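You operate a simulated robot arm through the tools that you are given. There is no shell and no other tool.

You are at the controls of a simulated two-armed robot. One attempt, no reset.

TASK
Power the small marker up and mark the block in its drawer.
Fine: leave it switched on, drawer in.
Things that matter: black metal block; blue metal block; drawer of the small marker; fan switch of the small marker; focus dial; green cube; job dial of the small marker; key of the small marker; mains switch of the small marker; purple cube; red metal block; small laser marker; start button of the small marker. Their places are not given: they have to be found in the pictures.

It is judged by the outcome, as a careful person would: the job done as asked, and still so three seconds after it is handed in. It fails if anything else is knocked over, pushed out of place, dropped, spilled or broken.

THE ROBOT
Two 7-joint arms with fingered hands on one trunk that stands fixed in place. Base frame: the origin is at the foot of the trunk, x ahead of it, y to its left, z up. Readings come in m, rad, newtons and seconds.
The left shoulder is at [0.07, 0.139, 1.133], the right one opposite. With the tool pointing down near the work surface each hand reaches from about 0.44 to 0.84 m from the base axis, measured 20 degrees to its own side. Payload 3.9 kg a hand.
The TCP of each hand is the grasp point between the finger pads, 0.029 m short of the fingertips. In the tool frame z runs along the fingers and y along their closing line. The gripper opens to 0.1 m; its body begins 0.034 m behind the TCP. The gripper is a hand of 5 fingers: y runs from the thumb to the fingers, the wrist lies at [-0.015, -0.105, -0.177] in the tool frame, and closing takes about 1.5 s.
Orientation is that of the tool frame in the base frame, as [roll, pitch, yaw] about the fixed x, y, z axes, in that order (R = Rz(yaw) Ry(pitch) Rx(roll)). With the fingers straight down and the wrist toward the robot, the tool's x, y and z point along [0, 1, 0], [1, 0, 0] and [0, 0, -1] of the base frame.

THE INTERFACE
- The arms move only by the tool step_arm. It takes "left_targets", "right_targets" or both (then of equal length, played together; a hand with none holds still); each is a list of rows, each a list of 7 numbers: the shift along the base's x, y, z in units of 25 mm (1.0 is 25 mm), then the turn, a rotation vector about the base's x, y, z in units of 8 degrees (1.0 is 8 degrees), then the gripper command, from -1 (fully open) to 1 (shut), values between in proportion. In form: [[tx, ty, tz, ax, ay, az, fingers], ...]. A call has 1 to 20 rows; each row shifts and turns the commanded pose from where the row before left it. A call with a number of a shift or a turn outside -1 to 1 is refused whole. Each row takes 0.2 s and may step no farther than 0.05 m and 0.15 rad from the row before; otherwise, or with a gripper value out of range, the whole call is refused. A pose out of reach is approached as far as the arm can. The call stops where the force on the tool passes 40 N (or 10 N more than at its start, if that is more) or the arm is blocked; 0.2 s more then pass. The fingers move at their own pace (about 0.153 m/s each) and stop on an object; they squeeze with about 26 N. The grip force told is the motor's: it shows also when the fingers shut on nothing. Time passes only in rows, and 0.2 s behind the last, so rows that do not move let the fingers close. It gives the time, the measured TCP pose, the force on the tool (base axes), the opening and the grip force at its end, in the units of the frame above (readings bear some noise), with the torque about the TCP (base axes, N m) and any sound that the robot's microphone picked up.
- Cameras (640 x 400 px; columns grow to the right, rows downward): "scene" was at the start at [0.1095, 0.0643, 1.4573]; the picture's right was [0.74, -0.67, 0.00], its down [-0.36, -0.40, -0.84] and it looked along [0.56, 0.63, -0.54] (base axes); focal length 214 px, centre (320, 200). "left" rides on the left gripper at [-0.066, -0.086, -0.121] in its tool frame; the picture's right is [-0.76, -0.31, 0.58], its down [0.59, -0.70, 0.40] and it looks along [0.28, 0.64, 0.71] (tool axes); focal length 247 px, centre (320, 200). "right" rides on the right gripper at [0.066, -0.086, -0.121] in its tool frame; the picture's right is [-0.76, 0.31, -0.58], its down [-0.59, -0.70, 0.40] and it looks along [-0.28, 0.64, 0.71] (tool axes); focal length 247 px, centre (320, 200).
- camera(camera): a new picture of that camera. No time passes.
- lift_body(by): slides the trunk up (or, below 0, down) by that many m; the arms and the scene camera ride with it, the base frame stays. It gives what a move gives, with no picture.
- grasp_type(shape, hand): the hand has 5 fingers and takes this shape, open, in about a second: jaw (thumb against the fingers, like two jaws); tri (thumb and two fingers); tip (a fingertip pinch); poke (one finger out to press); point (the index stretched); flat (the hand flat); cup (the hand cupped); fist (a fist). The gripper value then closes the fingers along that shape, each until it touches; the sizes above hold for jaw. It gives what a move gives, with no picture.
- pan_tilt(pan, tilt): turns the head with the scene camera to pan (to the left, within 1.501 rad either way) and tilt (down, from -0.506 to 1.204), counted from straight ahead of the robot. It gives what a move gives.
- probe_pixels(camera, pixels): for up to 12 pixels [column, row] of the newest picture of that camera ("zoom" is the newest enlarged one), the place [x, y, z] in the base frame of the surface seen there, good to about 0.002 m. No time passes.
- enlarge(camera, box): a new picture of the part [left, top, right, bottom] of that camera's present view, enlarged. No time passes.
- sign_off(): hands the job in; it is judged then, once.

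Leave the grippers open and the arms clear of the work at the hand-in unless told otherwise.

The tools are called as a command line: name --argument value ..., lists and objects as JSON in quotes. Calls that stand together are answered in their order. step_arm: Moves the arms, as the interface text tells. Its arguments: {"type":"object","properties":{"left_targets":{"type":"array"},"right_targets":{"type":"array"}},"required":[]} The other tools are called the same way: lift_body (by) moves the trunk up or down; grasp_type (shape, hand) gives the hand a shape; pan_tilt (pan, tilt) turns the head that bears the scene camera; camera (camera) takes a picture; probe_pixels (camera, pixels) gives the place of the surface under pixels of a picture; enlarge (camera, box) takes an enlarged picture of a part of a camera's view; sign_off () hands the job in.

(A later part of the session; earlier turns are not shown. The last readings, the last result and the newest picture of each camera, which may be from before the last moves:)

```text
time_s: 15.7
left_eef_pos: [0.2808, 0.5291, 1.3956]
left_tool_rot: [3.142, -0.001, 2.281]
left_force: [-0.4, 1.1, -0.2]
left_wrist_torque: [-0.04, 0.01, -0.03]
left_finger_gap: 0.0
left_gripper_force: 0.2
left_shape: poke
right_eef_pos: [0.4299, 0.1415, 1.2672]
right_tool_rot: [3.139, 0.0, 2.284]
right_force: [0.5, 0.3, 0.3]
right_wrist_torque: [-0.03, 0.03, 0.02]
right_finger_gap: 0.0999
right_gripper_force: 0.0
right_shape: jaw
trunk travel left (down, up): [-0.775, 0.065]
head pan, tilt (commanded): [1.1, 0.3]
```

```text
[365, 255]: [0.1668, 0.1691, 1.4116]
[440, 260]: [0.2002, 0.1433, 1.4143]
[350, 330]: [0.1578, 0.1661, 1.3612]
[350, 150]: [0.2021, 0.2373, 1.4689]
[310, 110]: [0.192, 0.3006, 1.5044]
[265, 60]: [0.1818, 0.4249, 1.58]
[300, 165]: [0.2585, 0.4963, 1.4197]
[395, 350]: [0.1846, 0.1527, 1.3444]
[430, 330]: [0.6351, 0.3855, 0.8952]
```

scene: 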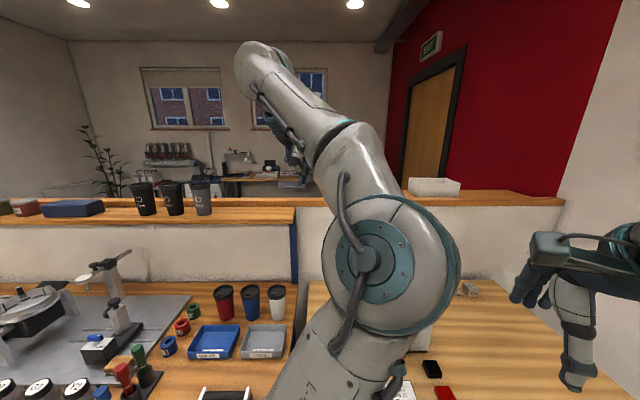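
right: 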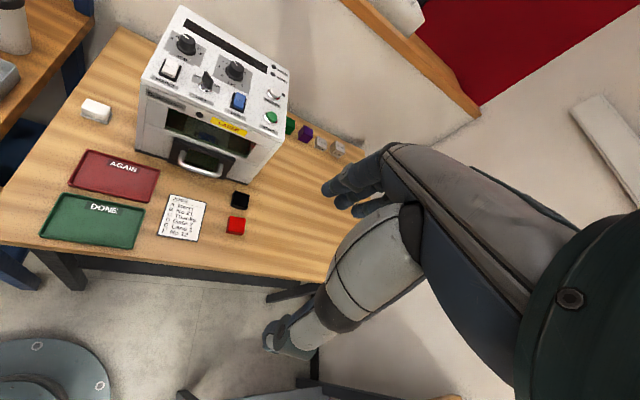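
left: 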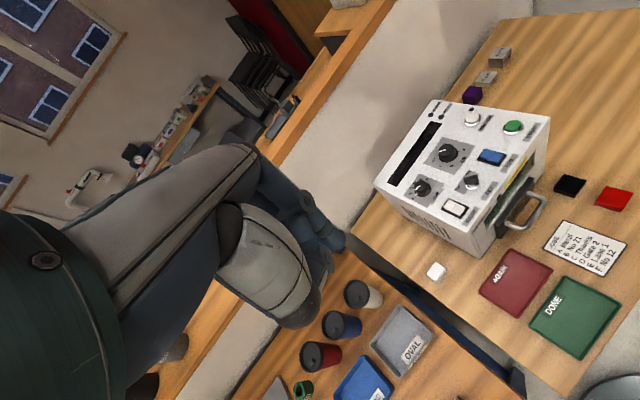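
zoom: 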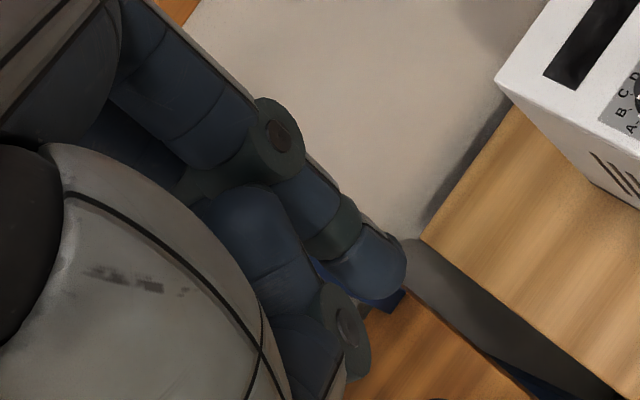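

The elbow is up and high (z≈1.41), so the path is clear. I'll move the left hand above the mains rocker, to TCP (0.4455,0.5345,1.13).

step_arm --left_targets '[[0.552, 0.018, -0.888, 0, 0, 0, -1], [0.552, 0.018, -0.888, 0, 0, 0, -1], [0.552, 0.018, -0.888, 0, 0, 0, -1], [0.552, 0.018, -0.888, 0, 0, 0, -1], [0.552, 0.018, -0.888, 0, 0, 0, -1], [0.552, 0.018, -0.888, 0, 0, 0, -1], [0.552, 0.018, -0.888, 0, 0, 0, -1], [0.552, 0.018, -0.888, 0, 0, 0, -1], [0.552, 0.018, -0.888, 0, 0, 0, -1], [0.552, 0.018, -0.888, 0, 0, 0, -1], [0.552, 0.018, -0.888, 0, 0, 0, -1], [0.552, 0.018, -0.888, 0, 0, 0, -1]]'

camera --camera "left"

camera --camera "right"

camera --camera "scene"

```text
time_s: 18.3
left_eef_pos: [0.4456, 0.5355, 1.1302]
left_tool_rot: [-3.141, 0.0, 2.282]
left_force: [0.8, -0.9, 0.0]
left_wrist_torque: [0.0, -0.03, 0.03]
left_finger_gap: 0.0002
left_gripper_force: 0.0
left_shape: poke
right_eef_pos: [0.4294, 0.1428, 1.267]
right_tool_rot: [3.141, 0.001, 2.283]
right_force: [-0.1, -0.5, 0.2]
right_wrist_torque: [0.01, -0.02, 0.0]
right_finger_gap: 0.1
right_gripper_force: 0.1
right_shape: jaw
trunk travel left (down, up): [-0.775, 0.065]
head pan, tilt (commanded): [1.1, 0.3]
```

```text
taken
```

left: 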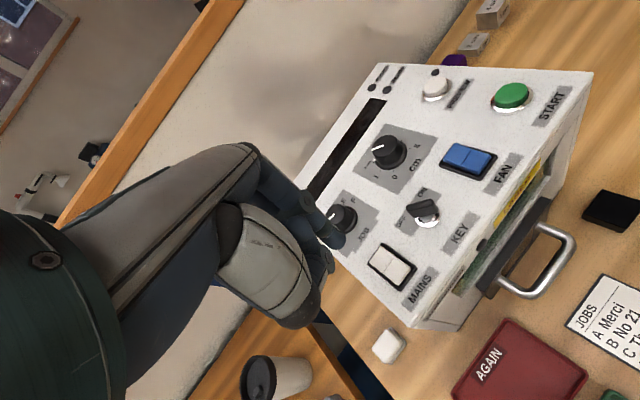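

```text
taken
```

right: 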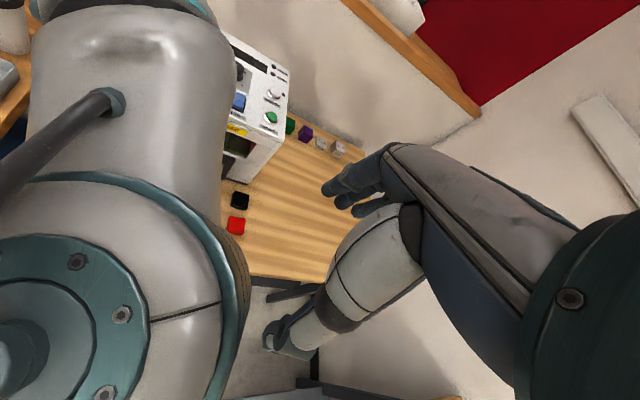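

```text
taken
```

scene: 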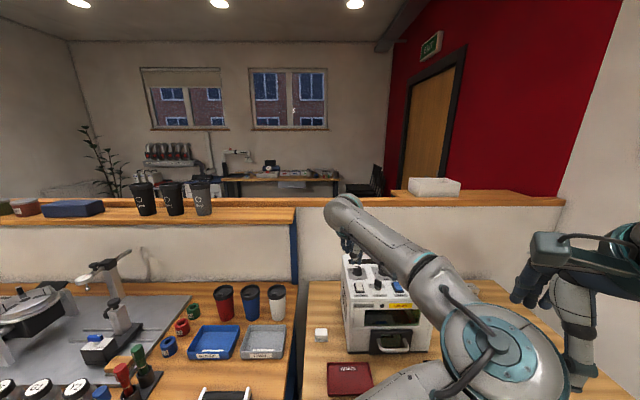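

The scene camera can now see the panel, and the left elbow sits close to the right hand's view. I'll move the right hand off to the right for room and aim the head at the panel.

step_arm --right_targets '[[-0.3, -1, 0, 0, 0, 0, -1], [-0.3, -1, 0, 0, 0, 0, -1], [-0.3, -1, 0, 0, 0, 0, -1], [0, -1, 0, 0, 0, 0, -1], [0, -1, 0, 0, 0, 0, -1], [0, -1, 0, 0, 0, 0, -1], [0, -1, 0, 0, 0, 0, -1], [0, -1, 0, 0, 0, 0, -1], [0, -1, 0, 0, 0, 0, -1], [0, -1, 0, 0, 0, 0, -1], [0, -1, 0, 0, 0, 0, -1], [0, -1, 0, 0, 0, 0, -1]]'

pan_tilt --pan 0.85 --tilt 0.6

camera --camera "scene"

enlarge --camera "left" --box '[270, 140, 450, 320]'

```text
time_s: 20.9
left_eef_pos: [0.4445, 0.5352, 1.1312]
left_tool_rot: [-3.141, 0.0, 2.282]
left_force: [0.2, 0.6, -0.4]
left_wrist_torque: [0.0, -0.02, 0.03]
left_finger_gap: 0.0002
left_gripper_force: 0.0
left_shape: poke
right_eef_pos: [0.4046, -0.1602, 1.2714]
right_tool_rot: [3.141, -0.001, 2.282]
right_force: [0.2, -0.3, -0.3]
right_wrist_torque: [-0.03, -0.01, 0.0]
right_finger_gap: 0.0998
right_gripper_force: 0.1
right_shape: jaw
trunk travel left (down, up): [-0.775, 0.065]
head pan, tilt (commanded): [1.1, 0.3]
```

```text
time_s: 21.7
left_eef_pos: [0.4455, 0.5376, 1.1298]
left_tool_rot: [3.142, -0.001, 2.282]
left_force: [0.5, 0.3, -0.1]
left_wrist_torque: [0.01, 0.01, -0.02]
left_finger_gap: 0.0
left_gripper_force: 0.1
left_shape: poke
right_eef_pos: [0.4036, -0.1585, 1.2715]
right_tool_rot: [-3.14, 0.002, 2.284]
right_force: [0.0, -0.1, 0.3]
right_wrist_torque: [-0.02, 0.01, 0.02]
right_finger_gap: 0.0997
right_gripper_force: 0.1
right_shape: jaw
trunk travel left (down, up): [-0.775, 0.065]
head pan, tilt (commanded): [0.85, 0.6]
```

```text
taken
```

scene: 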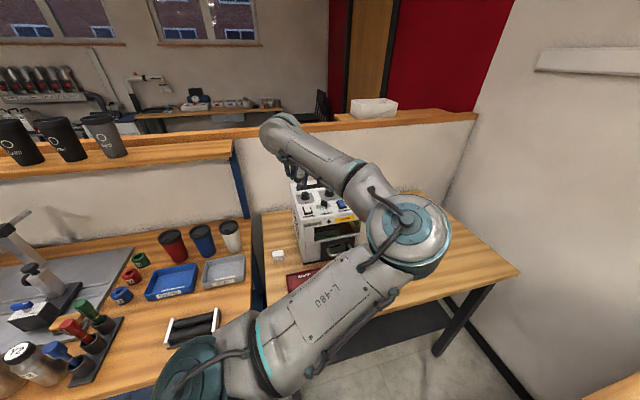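

```text
2.22 times, centred on (360, 230) of left
```

zoom: 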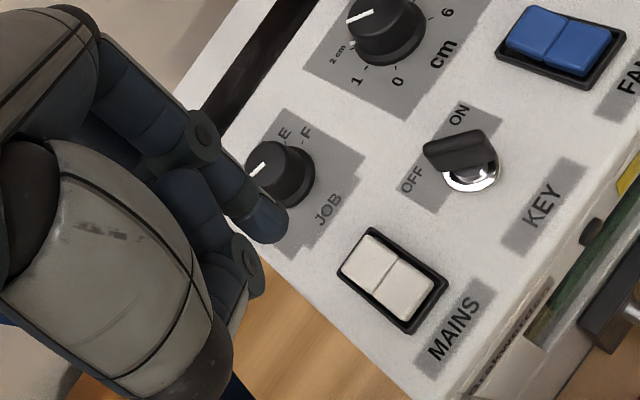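

The left hand camera now gives a close view. I'll zoom on the rockers to see which half is raised and probe them again.

enlarge --camera "left" --box '[360, 238, 425, 280]'

probe_pixels --camera "left" --pixels '[[375, 254], [380, 259], [388, 264], [394, 268], [403, 272], [385, 259], [397, 266], [345, 245], [455, 155], [468, 159], [478, 162], [486, 164]]'

enlarge --camera "left" --box '[400, 130, 510, 235]'

```text
9.52 times, centred on (392, 259) of left
```

zoom: 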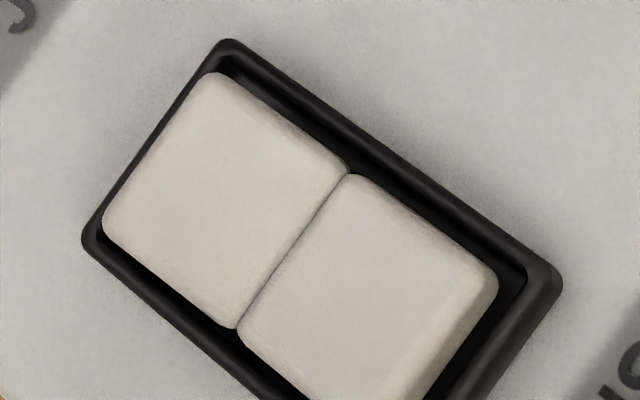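

```text
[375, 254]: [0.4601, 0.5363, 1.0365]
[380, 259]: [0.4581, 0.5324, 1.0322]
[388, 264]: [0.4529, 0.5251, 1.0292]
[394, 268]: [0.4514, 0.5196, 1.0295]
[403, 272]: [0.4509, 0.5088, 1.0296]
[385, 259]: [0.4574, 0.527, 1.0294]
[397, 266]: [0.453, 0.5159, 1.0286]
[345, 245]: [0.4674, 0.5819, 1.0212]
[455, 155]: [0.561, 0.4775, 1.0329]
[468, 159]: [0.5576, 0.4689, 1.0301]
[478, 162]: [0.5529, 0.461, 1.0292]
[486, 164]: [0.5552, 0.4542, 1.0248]
```

```text
3.81 times, centred on (455, 182) of left
```

zoom: 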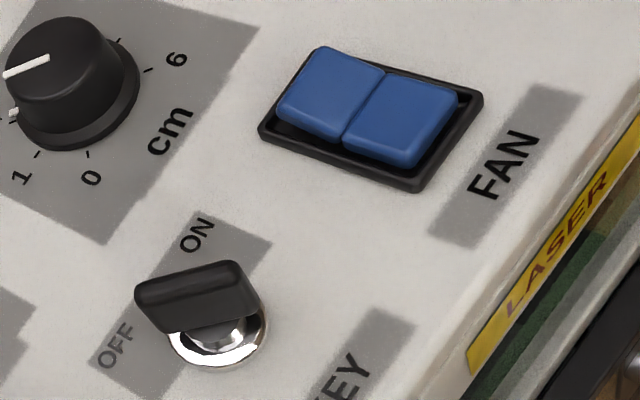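

The back halves of both rockers stand higher (mains 1.036 against 1.029, fan 1.033 against 1.027), so both are off and the back half must be pressed. I'll lower the fingertip to about 1 cm above the back half of the mains rocker.

step_arm --left_targets '[[0.035, 0.01, -0.733, 0, 0, 0, -1], [0.035, 0.01, -0.733, 0, 0, 0, -1], [0.035, 0.01, -0.733, 0, 0, 0, -1]]'

camera --camera "left"

enlarge --camera "left" --box '[290, 200, 400, 290]'

enlarge --camera "scene" --box '[270, 160, 370, 240]'

```text
time_s: 22.5
left_eef_pos: [0.4485, 0.5378, 1.0752]
left_tool_rot: [3.14, -0.001, 2.282]
left_force: [0.4, 0.6, 0.4]
left_wrist_torque: [-0.01, 0.03, -0.02]
left_finger_gap: 0.0
left_gripper_force: 0.0
left_shape: poke
right_eef_pos: [0.4038, -0.1586, 1.2696]
right_tool_rot: [-3.141, -0.001, 2.282]
right_force: [0.2, -0.2, 0.2]
right_wrist_torque: [0.0, 0.01, -0.03]
right_finger_gap: 0.0998
right_gripper_force: 0.0
right_shape: jaw
trunk travel left (down, up): [-0.775, 0.065]
head pan, tilt (commanded): [0.85, 0.6]
```

```text
taken
```

left: 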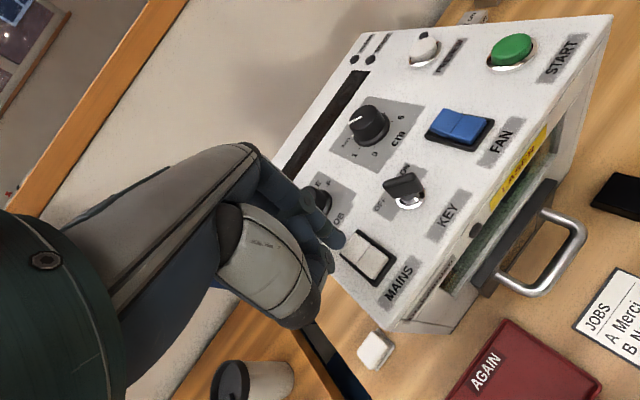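

```text
4.44 times, centred on (345, 245) of left
```

zoom: 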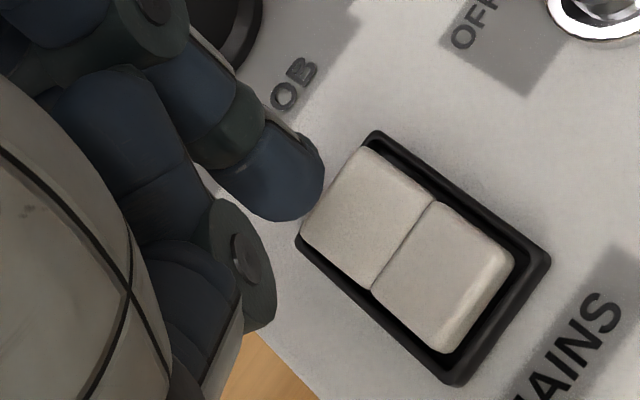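

```text
5.00 times, centred on (320, 200) of scene
```

zoom: 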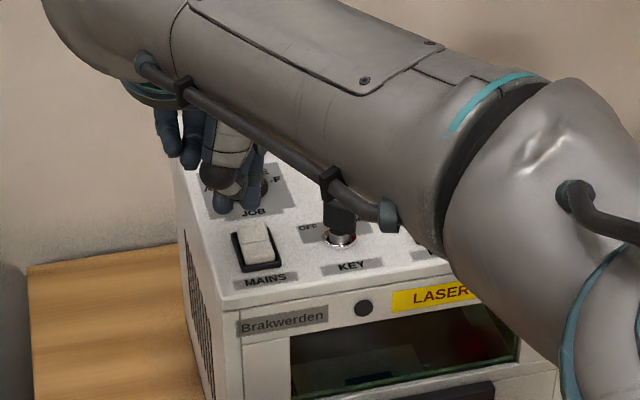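

The fingertip is hovering by the back edge of the mains rocker. I'll probe the rocker points and the fingertip itself in this picture to line it up.

probe_pixels --camera "left" --pixels '[[356, 248], [364, 255], [350, 243], [373, 262], [342, 241], [339, 245], [336, 247], [333, 243], [330, 238], [341, 237], [352, 231], [345, 253]]'

```text
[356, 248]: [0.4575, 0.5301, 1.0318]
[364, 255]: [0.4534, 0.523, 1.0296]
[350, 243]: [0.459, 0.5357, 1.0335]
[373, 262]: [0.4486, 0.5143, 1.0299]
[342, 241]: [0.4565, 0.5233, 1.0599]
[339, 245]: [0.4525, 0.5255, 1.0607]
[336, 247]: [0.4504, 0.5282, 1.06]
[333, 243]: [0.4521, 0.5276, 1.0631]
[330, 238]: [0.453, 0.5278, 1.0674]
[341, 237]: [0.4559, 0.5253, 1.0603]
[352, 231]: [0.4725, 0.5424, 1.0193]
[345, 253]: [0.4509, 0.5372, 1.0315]
```

The back half's centre is (0.4575,0.530,1.032). From the probes the fingertip's lowest point is around (0.4547,0.530,1.058). I'll shift 3 mm in x and lower 22 mm, then go on in small steps.

step_arm --left_targets '[[0.12, 0, -0.2, 0, 0, 0, -1], [0, 0, -0.2, 0, 0, 0, -1], [0, 0, -0.2, 0, 0, 0, -1], [0, 0, -0.2, 0, 0, 0, -1]]'

camera --camera "left"

enlarge --camera "left" --box '[290, 200, 400, 290]'

enlarge --camera "scene" --box '[280, 170, 360, 230]'

```text
time_s: 23.5
left_eef_pos: [0.4517, 0.5354, 1.0568]
left_tool_rot: [3.141, -0.001, 2.284]
left_force: [-0.5, 1.1, 1.8]
left_wrist_torque: [0.03, -0.01, 0.0]
left_finger_gap: 0.0
left_gripper_force: 0.1
left_shape: poke
right_eef_pos: [0.4039, -0.1592, 1.2698]
right_tool_rot: [3.139, -0.002, 2.283]
right_force: [0.0, 0.4, 0.2]
right_wrist_torque: [0.01, -0.01, 0.0]
right_finger_gap: 0.0998
right_gripper_force: 0.0
right_shape: jaw
trunk travel left (down, up): [-0.775, 0.065]
head pan, tilt (commanded): [0.85, 0.6]
```

```text
taken
```

left: 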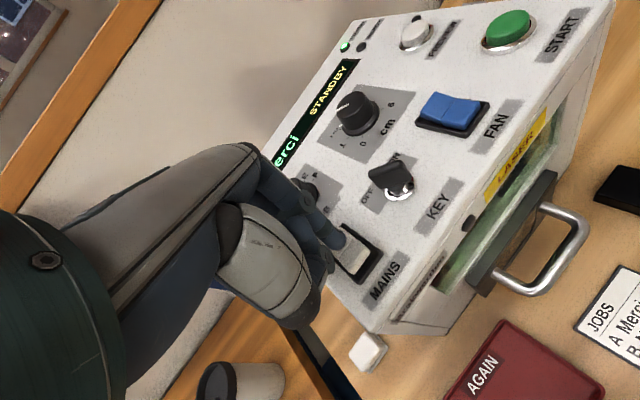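

```text
4.44 times, centred on (345, 245) of left
```

zoom: 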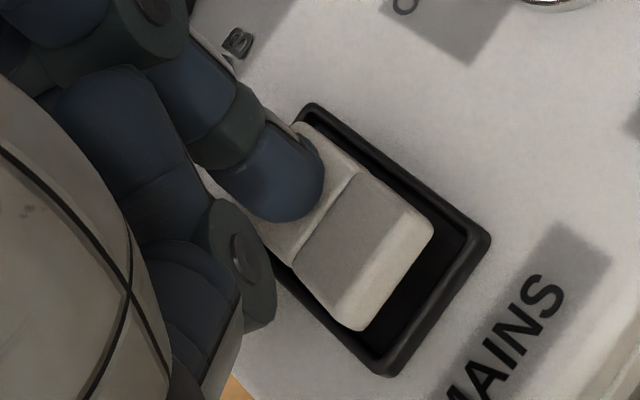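

```text
6.67 times, centred on (320, 200) of scene
```

zoom: 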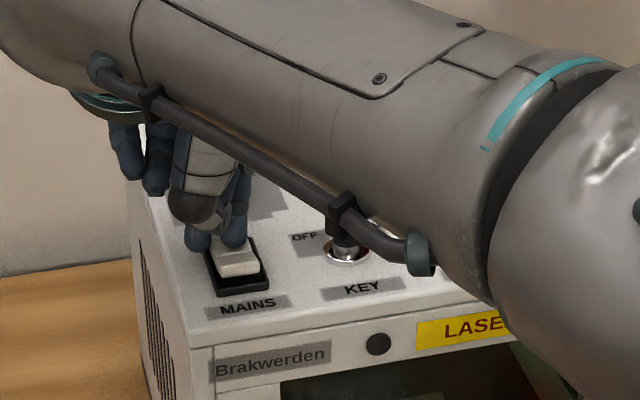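

The mains rocker tipped, the POWER lamp is green, and the display shows "Merci … STANDBY". I'll raise the hand and read the whole display.

step_arm --left_targets '[[0, 0, 0.6, 0, 0, 0, -1], [0, 0, 0.8, 0, 0, 0, -1], [0.3, -0.3, 0.8, 0, 0, 0, -1], [0.5, -0.5, 0.8, 0, 0, 0, -1]]'

camera --camera "left"

enlarge --camera "left" --box '[250, 50, 450, 230]'

enlarge --camera "scene" --box '[280, 160, 380, 240]'

```text
time_s: 24.5
left_eef_pos: [0.4717, 0.5149, 1.1303]
left_tool_rot: [3.14, 0.0, 2.282]
left_force: [0.5, 0.4, -0.2]
left_wrist_torque: [0.02, 0.02, 0.01]
left_finger_gap: 0.0
left_gripper_force: 0.1
left_shape: poke
right_eef_pos: [0.404, -0.1605, 1.2704]
right_tool_rot: [3.14, 0.001, 2.282]
right_force: [-0.3, 0.7, -0.1]
right_wrist_torque: [-0.02, -0.02, 0.0]
right_finger_gap: 0.0998
right_gripper_force: 0.0
right_shape: jaw
trunk travel left (down, up): [-0.775, 0.065]
head pan, tilt (commanded): [0.85, 0.6]
```

```text
taken
```

left: 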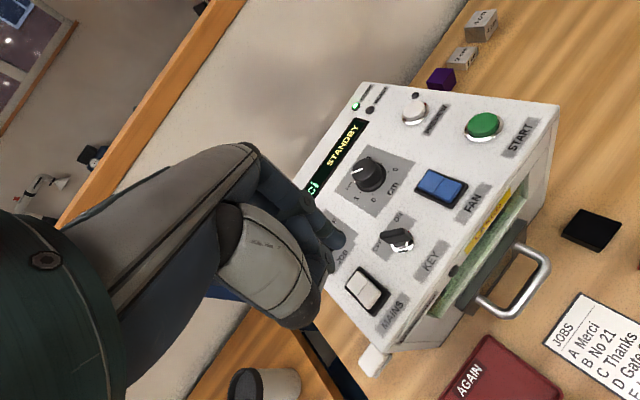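

```text
2.22 times, centred on (350, 140) of left
```

zoom: 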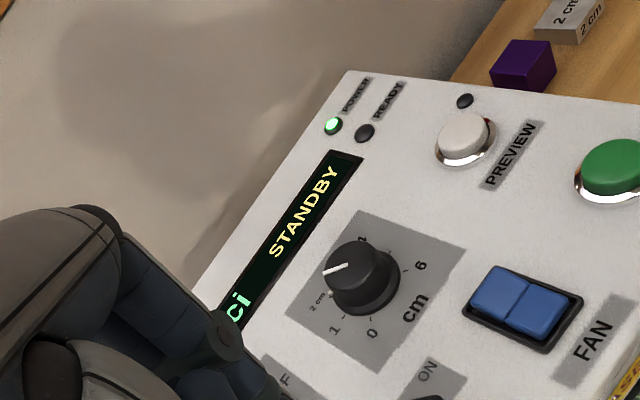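

```text
5.00 times, centred on (330, 200) of scene
```

zoom: 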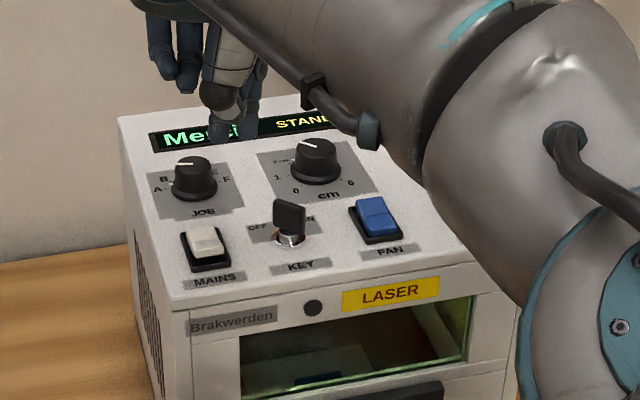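

Power is on and the job is "Merci" in standby. Next comes the fan rocker, so I'll probe its halves in this picture, together with the key and the start button.

probe_pixels --camera "left" --pixels '[[431, 183], [427, 181], [440, 187], [448, 192], [397, 236], [389, 235], [408, 236], [402, 245], [484, 124], [478, 122], [414, 110], [370, 172]]'

enlarge --camera "left" --box '[360, 160, 480, 270]'

```text
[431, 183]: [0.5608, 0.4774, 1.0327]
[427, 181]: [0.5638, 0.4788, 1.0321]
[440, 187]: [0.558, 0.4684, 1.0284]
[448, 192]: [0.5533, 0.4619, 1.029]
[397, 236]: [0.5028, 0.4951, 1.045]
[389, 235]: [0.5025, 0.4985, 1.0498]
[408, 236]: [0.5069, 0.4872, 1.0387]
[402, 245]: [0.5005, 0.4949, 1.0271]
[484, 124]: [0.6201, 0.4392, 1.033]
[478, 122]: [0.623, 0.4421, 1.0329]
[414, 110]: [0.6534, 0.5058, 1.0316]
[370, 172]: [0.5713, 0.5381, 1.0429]
```

```text
3.64 times, centred on (420, 215) of left
```

zoom: 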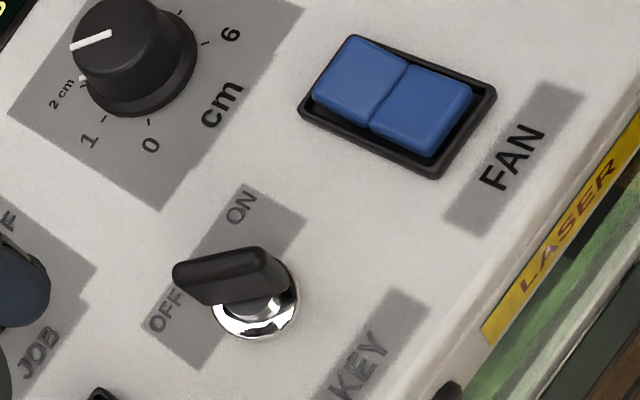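

The fan's back half is centred at (0.561,0.477,1.033). I'll move above it and come down to a hover first.

step_arm --left_targets '[[0.831, -0.317, 0, 0, 0, 0, -1], [0.831, -0.317, 0, 0, 0, 0, -1], [0.831, -0.317, 0, 0, 0, 0, -1], [0.831, -0.317, 0, 0, 0, 0, -1], [0, 0, -0.733, 0, 0, 0, -1], [0, 0, -0.733, 0, 0, 0, -1], [0, 0, -0.6, 0, 0, 0, -1]]'

camera --camera "left"

enlarge --camera "left" --box '[290, 200, 400, 290]'

camera --camera "scene"

```text
time_s: 26.1
left_eef_pos: [0.5548, 0.4838, 1.0766]
left_tool_rot: [3.141, 0.0, 2.283]
left_force: [-0.3, 0.1, -0.3]
left_wrist_torque: [-0.01, 0.0, -0.02]
left_finger_gap: 0.0
left_gripper_force: 0.0
left_shape: poke
right_eef_pos: [0.4035, -0.1604, 1.2703]
right_tool_rot: [-3.142, -0.001, 2.281]
right_force: [0.8, 0.3, 0.3]
right_wrist_torque: [-0.03, 0.02, 0.02]
right_finger_gap: 0.0998
right_gripper_force: 0.0
right_shape: jaw
trunk travel left (down, up): [-0.775, 0.065]
head pan, tilt (commanded): [0.85, 0.6]
```

```text
taken
```

left: 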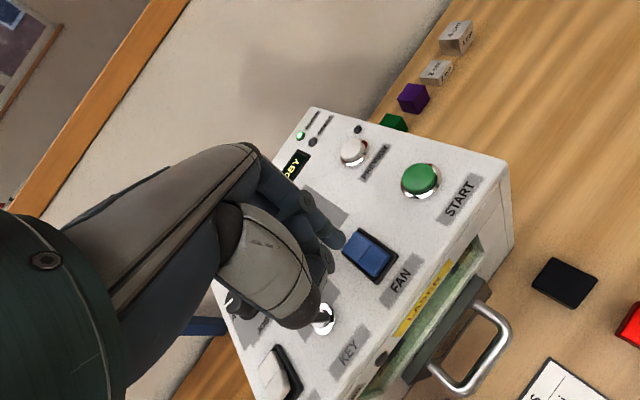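

```text
4.44 times, centred on (345, 245) of left
```

zoom: 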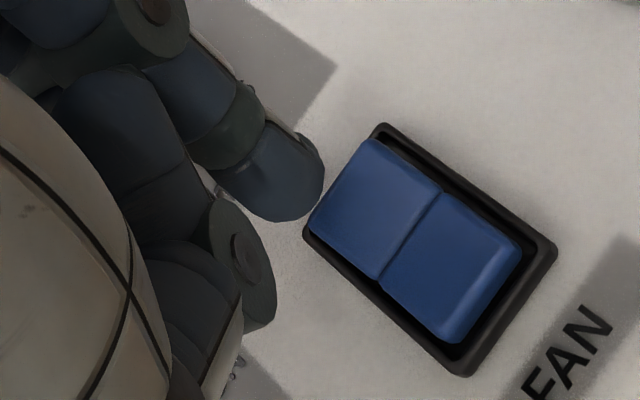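

```text
taken
```

scene: 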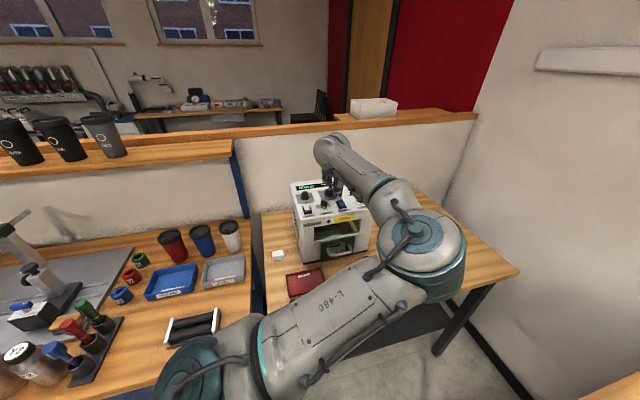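

The position relative to the rocker matches the mains press. I'll confirm with a probe of the back half.

probe_pixels --camera "left" --pixels '[[358, 247], [353, 243], [366, 254], [375, 260], [322, 318], [318, 305], [310, 310], [330, 325]]'

enlarge --camera "left" --box '[260, 230, 360, 350]'

```text
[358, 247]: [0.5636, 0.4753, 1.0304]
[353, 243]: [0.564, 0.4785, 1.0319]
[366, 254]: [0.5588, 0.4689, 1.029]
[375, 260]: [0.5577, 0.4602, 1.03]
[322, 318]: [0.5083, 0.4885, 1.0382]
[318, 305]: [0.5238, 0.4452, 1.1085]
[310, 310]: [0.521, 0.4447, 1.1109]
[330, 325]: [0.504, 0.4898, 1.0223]
```

```text
3.33 times, centred on (310, 290) of left
```

zoom: 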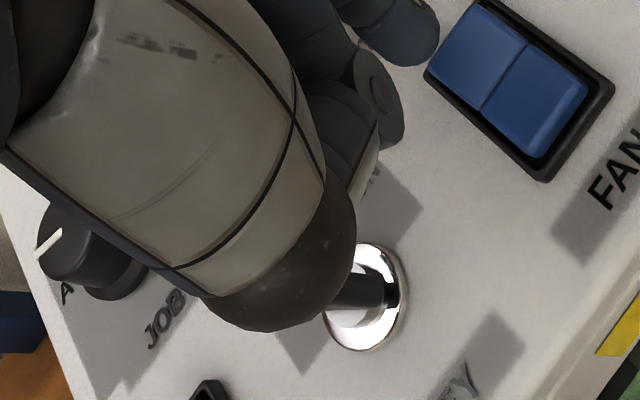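

Aligned, and the thumb is well above the key. I'll press down 20 mm in small steps.

step_arm --left_targets '[[0.04, 0, -0.2, 0, 0, 0, -1], [0, 0, -0.2, 0, 0, 0, -1], [0, 0, -0.2, 0, 0, 0, -1], [0, 0, -0.2, 0, 0, 0, -1]]'

camera --camera "left"

enlarge --camera "left" --box '[290, 200, 400, 290]'

```text
time_s: 27.1
left_eef_pos: [0.5548, 0.4826, 1.0583]
left_tool_rot: [-3.141, 0.0, 2.284]
left_force: [0.0, 0.0, 0.0]
left_wrist_torque: [-0.01, 0.0, -0.02]
left_finger_gap: 0.0
left_gripper_force: 0.0
left_shape: poke
right_eef_pos: [0.4037, -0.1597, 1.2701]
right_tool_rot: [3.14, 0.001, 2.283]
right_force: [-0.4, -0.4, 0.3]
right_wrist_torque: [0.0, 0.0, 0.01]
right_finger_gap: 0.0999
right_gripper_force: 0.0
right_shape: jaw
trunk travel left (down, up): [-0.775, 0.065]
head pan, tilt (commanded): [0.85, 0.6]
```

```text
taken
```

left: 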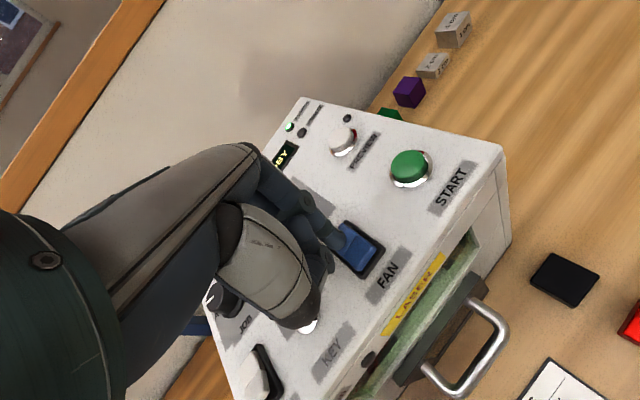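

```text
4.44 times, centred on (345, 245) of left
```

zoom: 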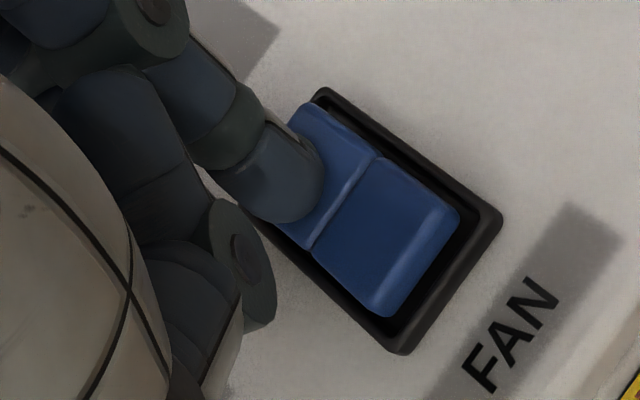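

There's no force yet and the rocker hasn't clearly tipped. I'll press another 4 mm.

step_arm --left_targets '[[0, 0, -0.08, 0, 0, 0, -1], [0, 0, -0.08, 0, 0, 0, -1]]'

enlarge --camera "left" --box '[290, 200, 400, 290]'

```text
time_s: 27.7
left_eef_pos: [0.5539, 0.4827, 1.0559]
left_tool_rot: [3.139, -0.001, 2.283]
left_force: [0.9, 0.9, 7.3]
left_wrist_torque: [-0.02, -0.09, -0.02]
left_finger_gap: 0.0002
left_gripper_force: 0.0
left_shape: poke
right_eef_pos: [0.4031, -0.16, 1.2723]
right_tool_rot: [3.141, 0.002, 2.284]
right_force: [0.3, 0.4, -0.6]
right_wrist_torque: [0.01, 0.06, 0.04]
right_finger_gap: 0.0997
right_gripper_force: 0.0
right_shape: jaw
trunk travel left (down, up): [-0.775, 0.065]
head pan, tilt (commanded): [0.85, 0.6]
```

```text
4.44 times, centred on (345, 245) of left
```

zoom: 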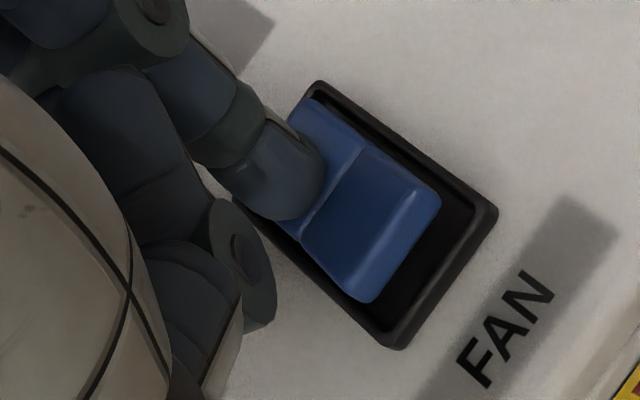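

The fan rocker has now tipped, with 7 N felt. I'll raise the hand and step back to view the lamps and the key closely.

step_arm --left_targets '[[0, 0, 0.6, 0, 0, 0, -1], [0, 0, 0.9, 0, 0, 0, -1], [0, 0, 0.9, 0, 0, 0, -1], [-0.85, 0.3, 0.4, 0, 0, 0, -1], [-0.85, 0.3, 0, 0, 0, 0, -1], [-0.85, 0.3, 0, 0, 0, 0, -1], [-0.85, 0.3, 0, 0, 0, 0, -1]]'

camera --camera "left"

enlarge --camera "left" --box '[370, 190, 440, 260]'

enlarge --camera "scene" --box '[280, 160, 380, 240]'

```text
time_s: 29.3
left_eef_pos: [0.4694, 0.5147, 1.1243]
left_tool_rot: [3.141, 0.0, 2.284]
left_force: [0.0, 0.0, 0.3]
left_wrist_torque: [0.03, 0.02, 0.03]
left_finger_gap: 0.0001
left_gripper_force: 0.0
left_shape: poke
right_eef_pos: [0.4031, -0.158, 1.2714]
right_tool_rot: [3.139, 0.003, 2.284]
right_force: [0.0, -0.1, 0.4]
right_wrist_torque: [-0.01, -0.05, 0.0]
right_finger_gap: 0.1
right_gripper_force: 0.0
right_shape: jaw
trunk travel left (down, up): [-0.775, 0.065]
head pan, tilt (commanded): [0.85, 0.6]
```

```text
taken
```

left: 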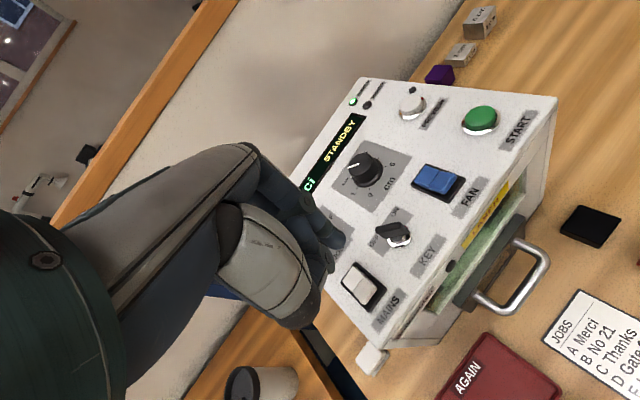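

```text
5.71 times, centred on (405, 225) of left
```

zoom: 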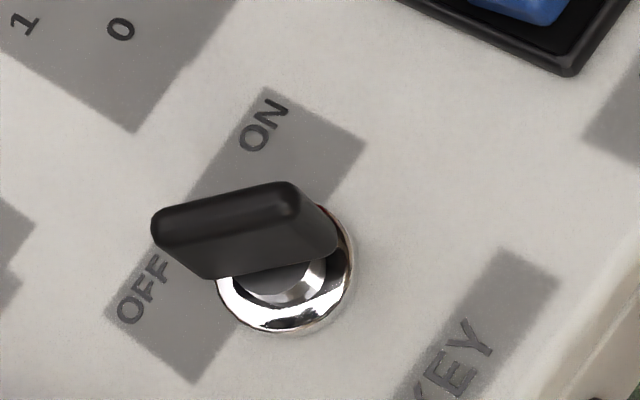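

```text
5.00 times, centred on (330, 200) of scene
```

zoom: 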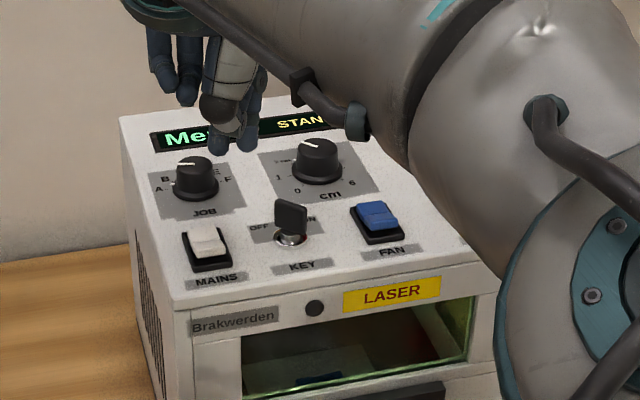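

I'll probe the key's blade and ring now so I can place the finger beside the blade.

probe_pixels --camera "left" --pixels '[[379, 229], [399, 224], [388, 227], [394, 225], [386, 236], [406, 232], [394, 233], [400, 230], [409, 241], [390, 243], [399, 246], [381, 231]]'

probe_pixels --camera "zoom" --pixels '[[290, 205], [290, 215], [280, 210], [300, 212], [290, 228], [290, 238], [305, 240], [277, 238]]'

enlarge --camera "scene" --box '[320, 190, 350, 212]'

```text
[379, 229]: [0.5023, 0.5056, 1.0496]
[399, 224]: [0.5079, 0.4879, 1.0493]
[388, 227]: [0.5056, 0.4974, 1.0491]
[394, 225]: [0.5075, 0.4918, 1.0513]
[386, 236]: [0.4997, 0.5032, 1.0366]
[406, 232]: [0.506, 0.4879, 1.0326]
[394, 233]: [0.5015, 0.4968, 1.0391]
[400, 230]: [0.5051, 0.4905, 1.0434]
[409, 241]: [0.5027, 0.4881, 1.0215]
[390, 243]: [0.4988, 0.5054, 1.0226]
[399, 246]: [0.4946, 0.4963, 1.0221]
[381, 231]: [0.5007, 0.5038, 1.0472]
```

```text
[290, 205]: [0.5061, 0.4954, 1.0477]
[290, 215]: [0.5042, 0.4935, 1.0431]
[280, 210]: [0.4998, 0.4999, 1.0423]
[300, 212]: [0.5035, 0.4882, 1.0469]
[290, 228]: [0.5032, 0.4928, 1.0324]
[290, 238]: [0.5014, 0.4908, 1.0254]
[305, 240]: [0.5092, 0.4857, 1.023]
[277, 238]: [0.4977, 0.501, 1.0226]
```

```text
16.00 times, centred on (335, 201) of scene
```

zoom: 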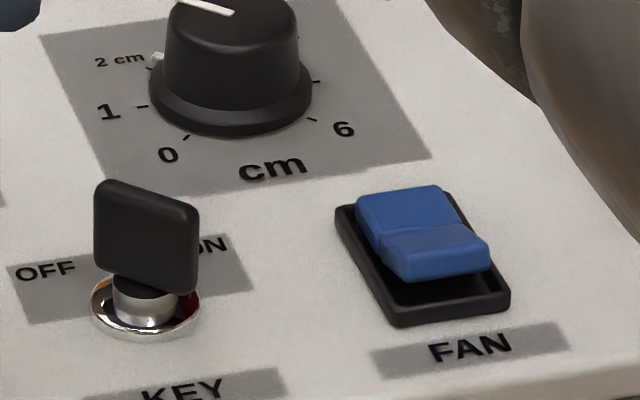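

The focus dial's mark sits at 2 cm, as the block needs. Blade centre is about (0.5056,0.4965), top z 1.0495 and half length 11 mm. Before using the poke finger to swing it, I'll check how low the hand's other fingers hang.

enlarge --camera "scene" --box '[290, 155, 340, 200]'

probe_pixels --camera "scene" --pixels '[[303, 178], [303, 172], [309, 188], [315, 188], [314, 180], [309, 181], [299, 172], [311, 190]]'

```text
8.89 times, centred on (315, 178) of scene
```

zoom: 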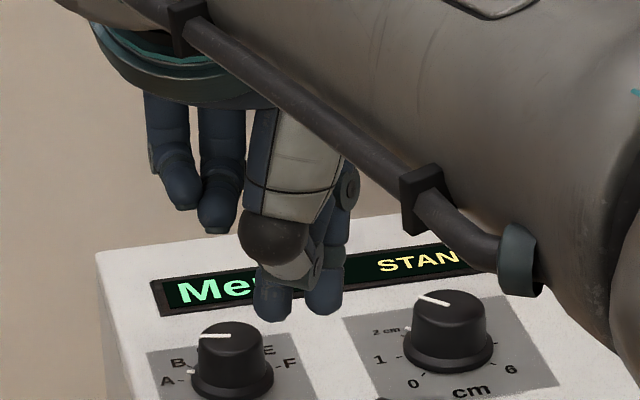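

```text
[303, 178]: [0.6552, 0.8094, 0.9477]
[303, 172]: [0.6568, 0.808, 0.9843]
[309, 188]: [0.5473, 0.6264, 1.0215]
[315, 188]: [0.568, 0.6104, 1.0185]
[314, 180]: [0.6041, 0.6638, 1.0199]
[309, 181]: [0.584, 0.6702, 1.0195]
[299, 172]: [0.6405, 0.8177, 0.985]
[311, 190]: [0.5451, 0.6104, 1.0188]
```

Those probes used an older scene picture. I'll probe on the newest enlarged one instead.

probe_pixels --camera "zoom" --pixels '[[180, 200], [215, 225], [215, 180], [270, 310], [325, 305], [275, 285], [328, 270], [265, 240], [300, 270], [340, 200]]'

```text
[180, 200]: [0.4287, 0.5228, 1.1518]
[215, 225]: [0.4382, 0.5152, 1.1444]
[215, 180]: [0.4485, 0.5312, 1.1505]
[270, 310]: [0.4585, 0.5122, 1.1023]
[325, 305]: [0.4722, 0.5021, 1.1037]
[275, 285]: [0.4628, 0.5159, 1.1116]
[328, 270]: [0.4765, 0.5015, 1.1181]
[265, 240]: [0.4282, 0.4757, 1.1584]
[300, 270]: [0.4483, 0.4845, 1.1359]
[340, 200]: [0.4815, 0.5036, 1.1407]
```

Index tip offset from the TCP is about (+0.0067,-0.0074,-0.0285), and the thumb tip trails beside it, clear of the blade. I'll place the finger on the front-left side of the blade, near its OFF end and about 1 cm away, and lower it to tip z≈1.037.

step_arm --left_targets '[[0.07, -0.28, 0, 0, 0, 0, -1], [0.07, -0.28, 0, 0, 0, 0, -1], [0, 0, -0.8, 0, 0, 0, -1], [0, 0, -0.8, 0, 0, 0, -1], [0, 0, -0.4, 0, 0, 0, -1]]'

camera --camera "left"

enlarge --camera "left" --box '[300, 190, 400, 280]'

camera --camera "scene"

enlarge --camera "scene" --box '[300, 175, 350, 210]'

```text
time_s: 30.5
left_eef_pos: [0.471, 0.5017, 1.0725]
left_tool_rot: [-3.141, 0.004, 2.288]
left_force: [0.5, -0.7, -0.3]
left_wrist_torque: [-0.02, 0.0, -0.01]
left_finger_gap: 0.0
left_gripper_force: 0.0
left_shape: poke
right_eef_pos: [0.4034, -0.1592, 1.2724]
right_tool_rot: [3.142, 0.001, 2.283]
right_force: [-0.1, -0.4, -0.3]
right_wrist_torque: [0.02, 0.02, 0.05]
right_finger_gap: 0.0998
right_gripper_force: 0.0
right_shape: jaw
trunk travel left (down, up): [-0.775, 0.065]
head pan, tilt (commanded): [0.85, 0.6]
```

```text
taken
```

left: 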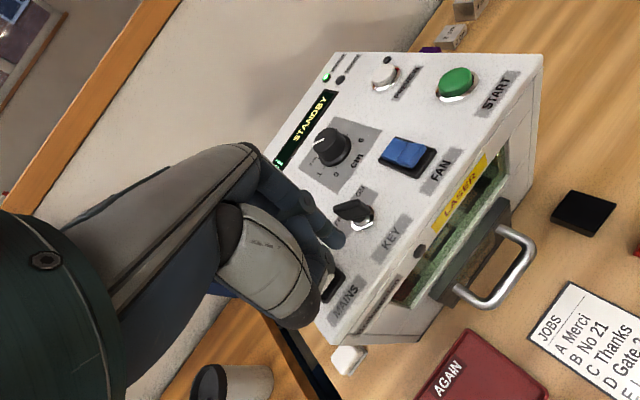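

```text
4.44 times, centred on (350, 235) of left
```

zoom: 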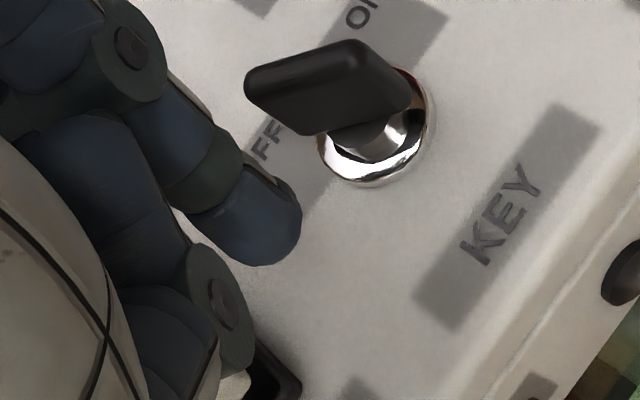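

```text
taken
```

scene: 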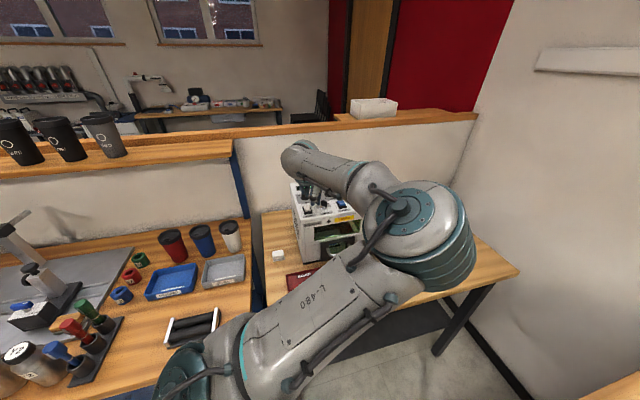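

```text
11.43 times, centred on (325, 192) of scene
```

zoom: 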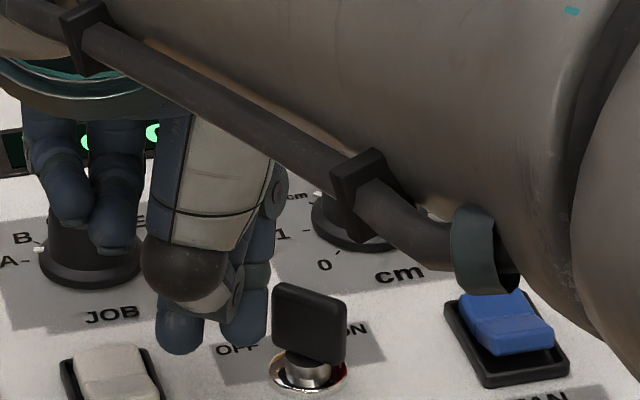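

The finger is in place beside the blade. I'll probe the tips, the other fingers near the job knob, and the blade on this enlarged picture.

probe_pixels --camera "zoom" --pixels '[[245, 335], [245, 300], [180, 345], [110, 245], [70, 215], [115, 200], [290, 300], [335, 330], [310, 290], [235, 270], [170, 290], [260, 320]]'

probe_pixels --camera "left" --pixels '[[341, 243], [338, 248], [333, 248], [340, 235], [345, 239], [337, 208], [355, 205], [345, 216], [360, 212]]'

```text
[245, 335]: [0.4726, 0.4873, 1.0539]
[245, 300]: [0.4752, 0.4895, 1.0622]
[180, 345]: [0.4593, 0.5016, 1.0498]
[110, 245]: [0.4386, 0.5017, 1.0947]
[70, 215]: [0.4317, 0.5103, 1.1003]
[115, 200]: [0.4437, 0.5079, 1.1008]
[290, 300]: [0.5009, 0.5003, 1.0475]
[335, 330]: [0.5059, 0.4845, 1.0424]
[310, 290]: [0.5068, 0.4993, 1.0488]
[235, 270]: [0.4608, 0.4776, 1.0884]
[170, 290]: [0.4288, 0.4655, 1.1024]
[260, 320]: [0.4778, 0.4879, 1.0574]
```

```text
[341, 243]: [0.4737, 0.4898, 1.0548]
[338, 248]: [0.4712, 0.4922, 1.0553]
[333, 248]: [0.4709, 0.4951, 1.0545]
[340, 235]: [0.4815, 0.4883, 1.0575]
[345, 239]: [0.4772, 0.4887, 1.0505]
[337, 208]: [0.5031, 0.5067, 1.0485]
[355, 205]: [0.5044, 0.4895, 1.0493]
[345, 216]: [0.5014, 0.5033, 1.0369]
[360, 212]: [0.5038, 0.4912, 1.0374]
```

The finger's gap to the blade face is about 13 mm and it's 8.5 mm out from the pivot, which is good. I'll lower 7 mm and move up to contact.

step_arm --left_targets '[[0, 0, -0.28, 0, 0, 0, -1], [0.25, 0.088, 0, 0, 0, 0, -1], [0.23, 0.08, 0, 0, 0, 0, -1]]'

enlarge --camera "left" --box '[300, 190, 400, 280]'

enlarge --camera "scene" --box '[300, 175, 350, 210]'

```text
time_s: 31.3
left_eef_pos: [0.4852, 0.5031, 1.0666]
left_tool_rot: [-3.141, -0.004, 2.281]
left_force: [-0.4, 0.4, 0.6]
left_wrist_torque: [0.02, 0.01, 0.02]
left_finger_gap: 0.0
left_gripper_force: 0.0
left_shape: poke
right_eef_pos: [0.4037, -0.1596, 1.2693]
right_tool_rot: [3.141, 0.0, 2.283]
right_force: [-0.4, -0.2, 0.4]
right_wrist_torque: [0.02, 0.0, 0.05]
right_finger_gap: 0.0998
right_gripper_force: 0.2
right_shape: jaw
trunk travel left (down, up): [-0.775, 0.065]
head pan, tilt (commanded): [0.85, 0.6]
```

```text
4.44 times, centred on (350, 235) of left
```

zoom: 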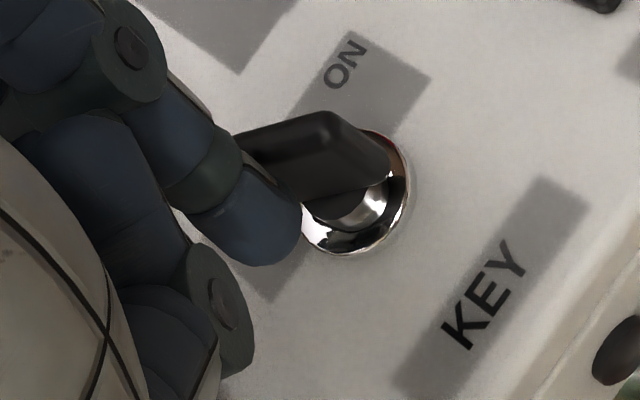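

```text
11.43 times, centred on (325, 192) of scene
```

zoom: 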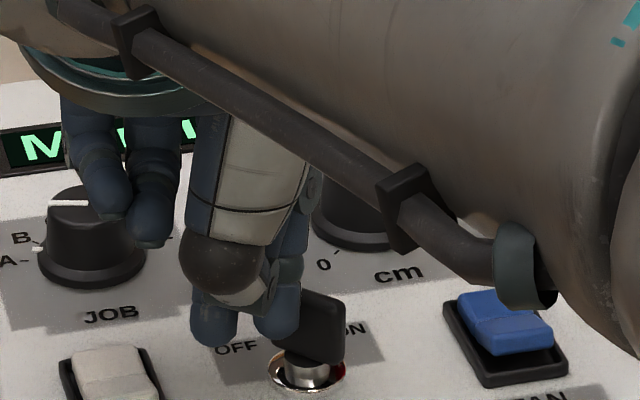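

The finger is right against the blade. I'll start swinging along the arc, first half.

step_arm --left_targets '[[0.08, 0.06, 0, 0, 0, 0, -1], [0.105, 0.173, 0, 0, 0, 0, -1], [0.157, 0.119, 0, 0, 0, 0, -1]]'

enlarge --camera "left" --box '[300, 190, 400, 280]'

enlarge --camera "scene" --box '[300, 175, 350, 210]'

```text
time_s: 32.1
left_eef_pos: [0.4968, 0.5128, 1.0653]
left_tool_rot: [3.141, 0.0, 2.283]
left_force: [-1.0, 0.6, 0.7]
left_wrist_torque: [-0.02, 0.0, -0.05]
left_finger_gap: 0.0
left_gripper_force: 0.1
left_shape: poke
right_eef_pos: [0.4057, -0.158, 1.2703]
right_tool_rot: [3.141, 0.001, 2.282]
right_force: [0.9, 0.2, 0.8]
right_wrist_torque: [-0.04, 0.04, 0.02]
right_finger_gap: 0.0996
right_gripper_force: 0.1
right_shape: jaw
trunk travel left (down, up): [-0.775, 0.065]
head pan, tilt (commanded): [0.85, 0.6]
```

```text
4.44 times, centred on (350, 235) of left
```

zoom: 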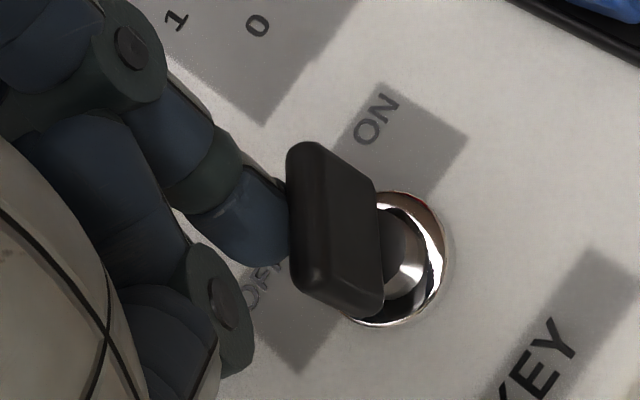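

```text
11.43 times, centred on (325, 192) of scene
```

zoom: 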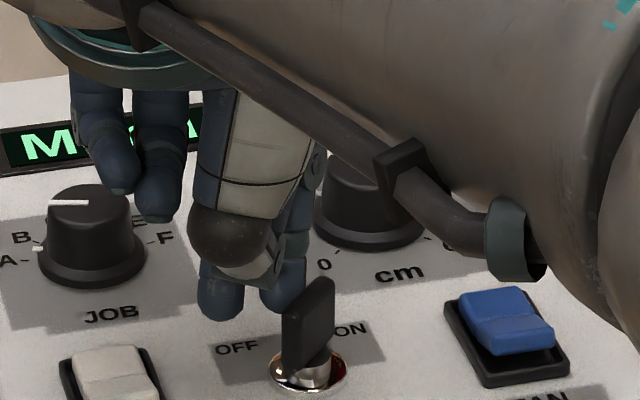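

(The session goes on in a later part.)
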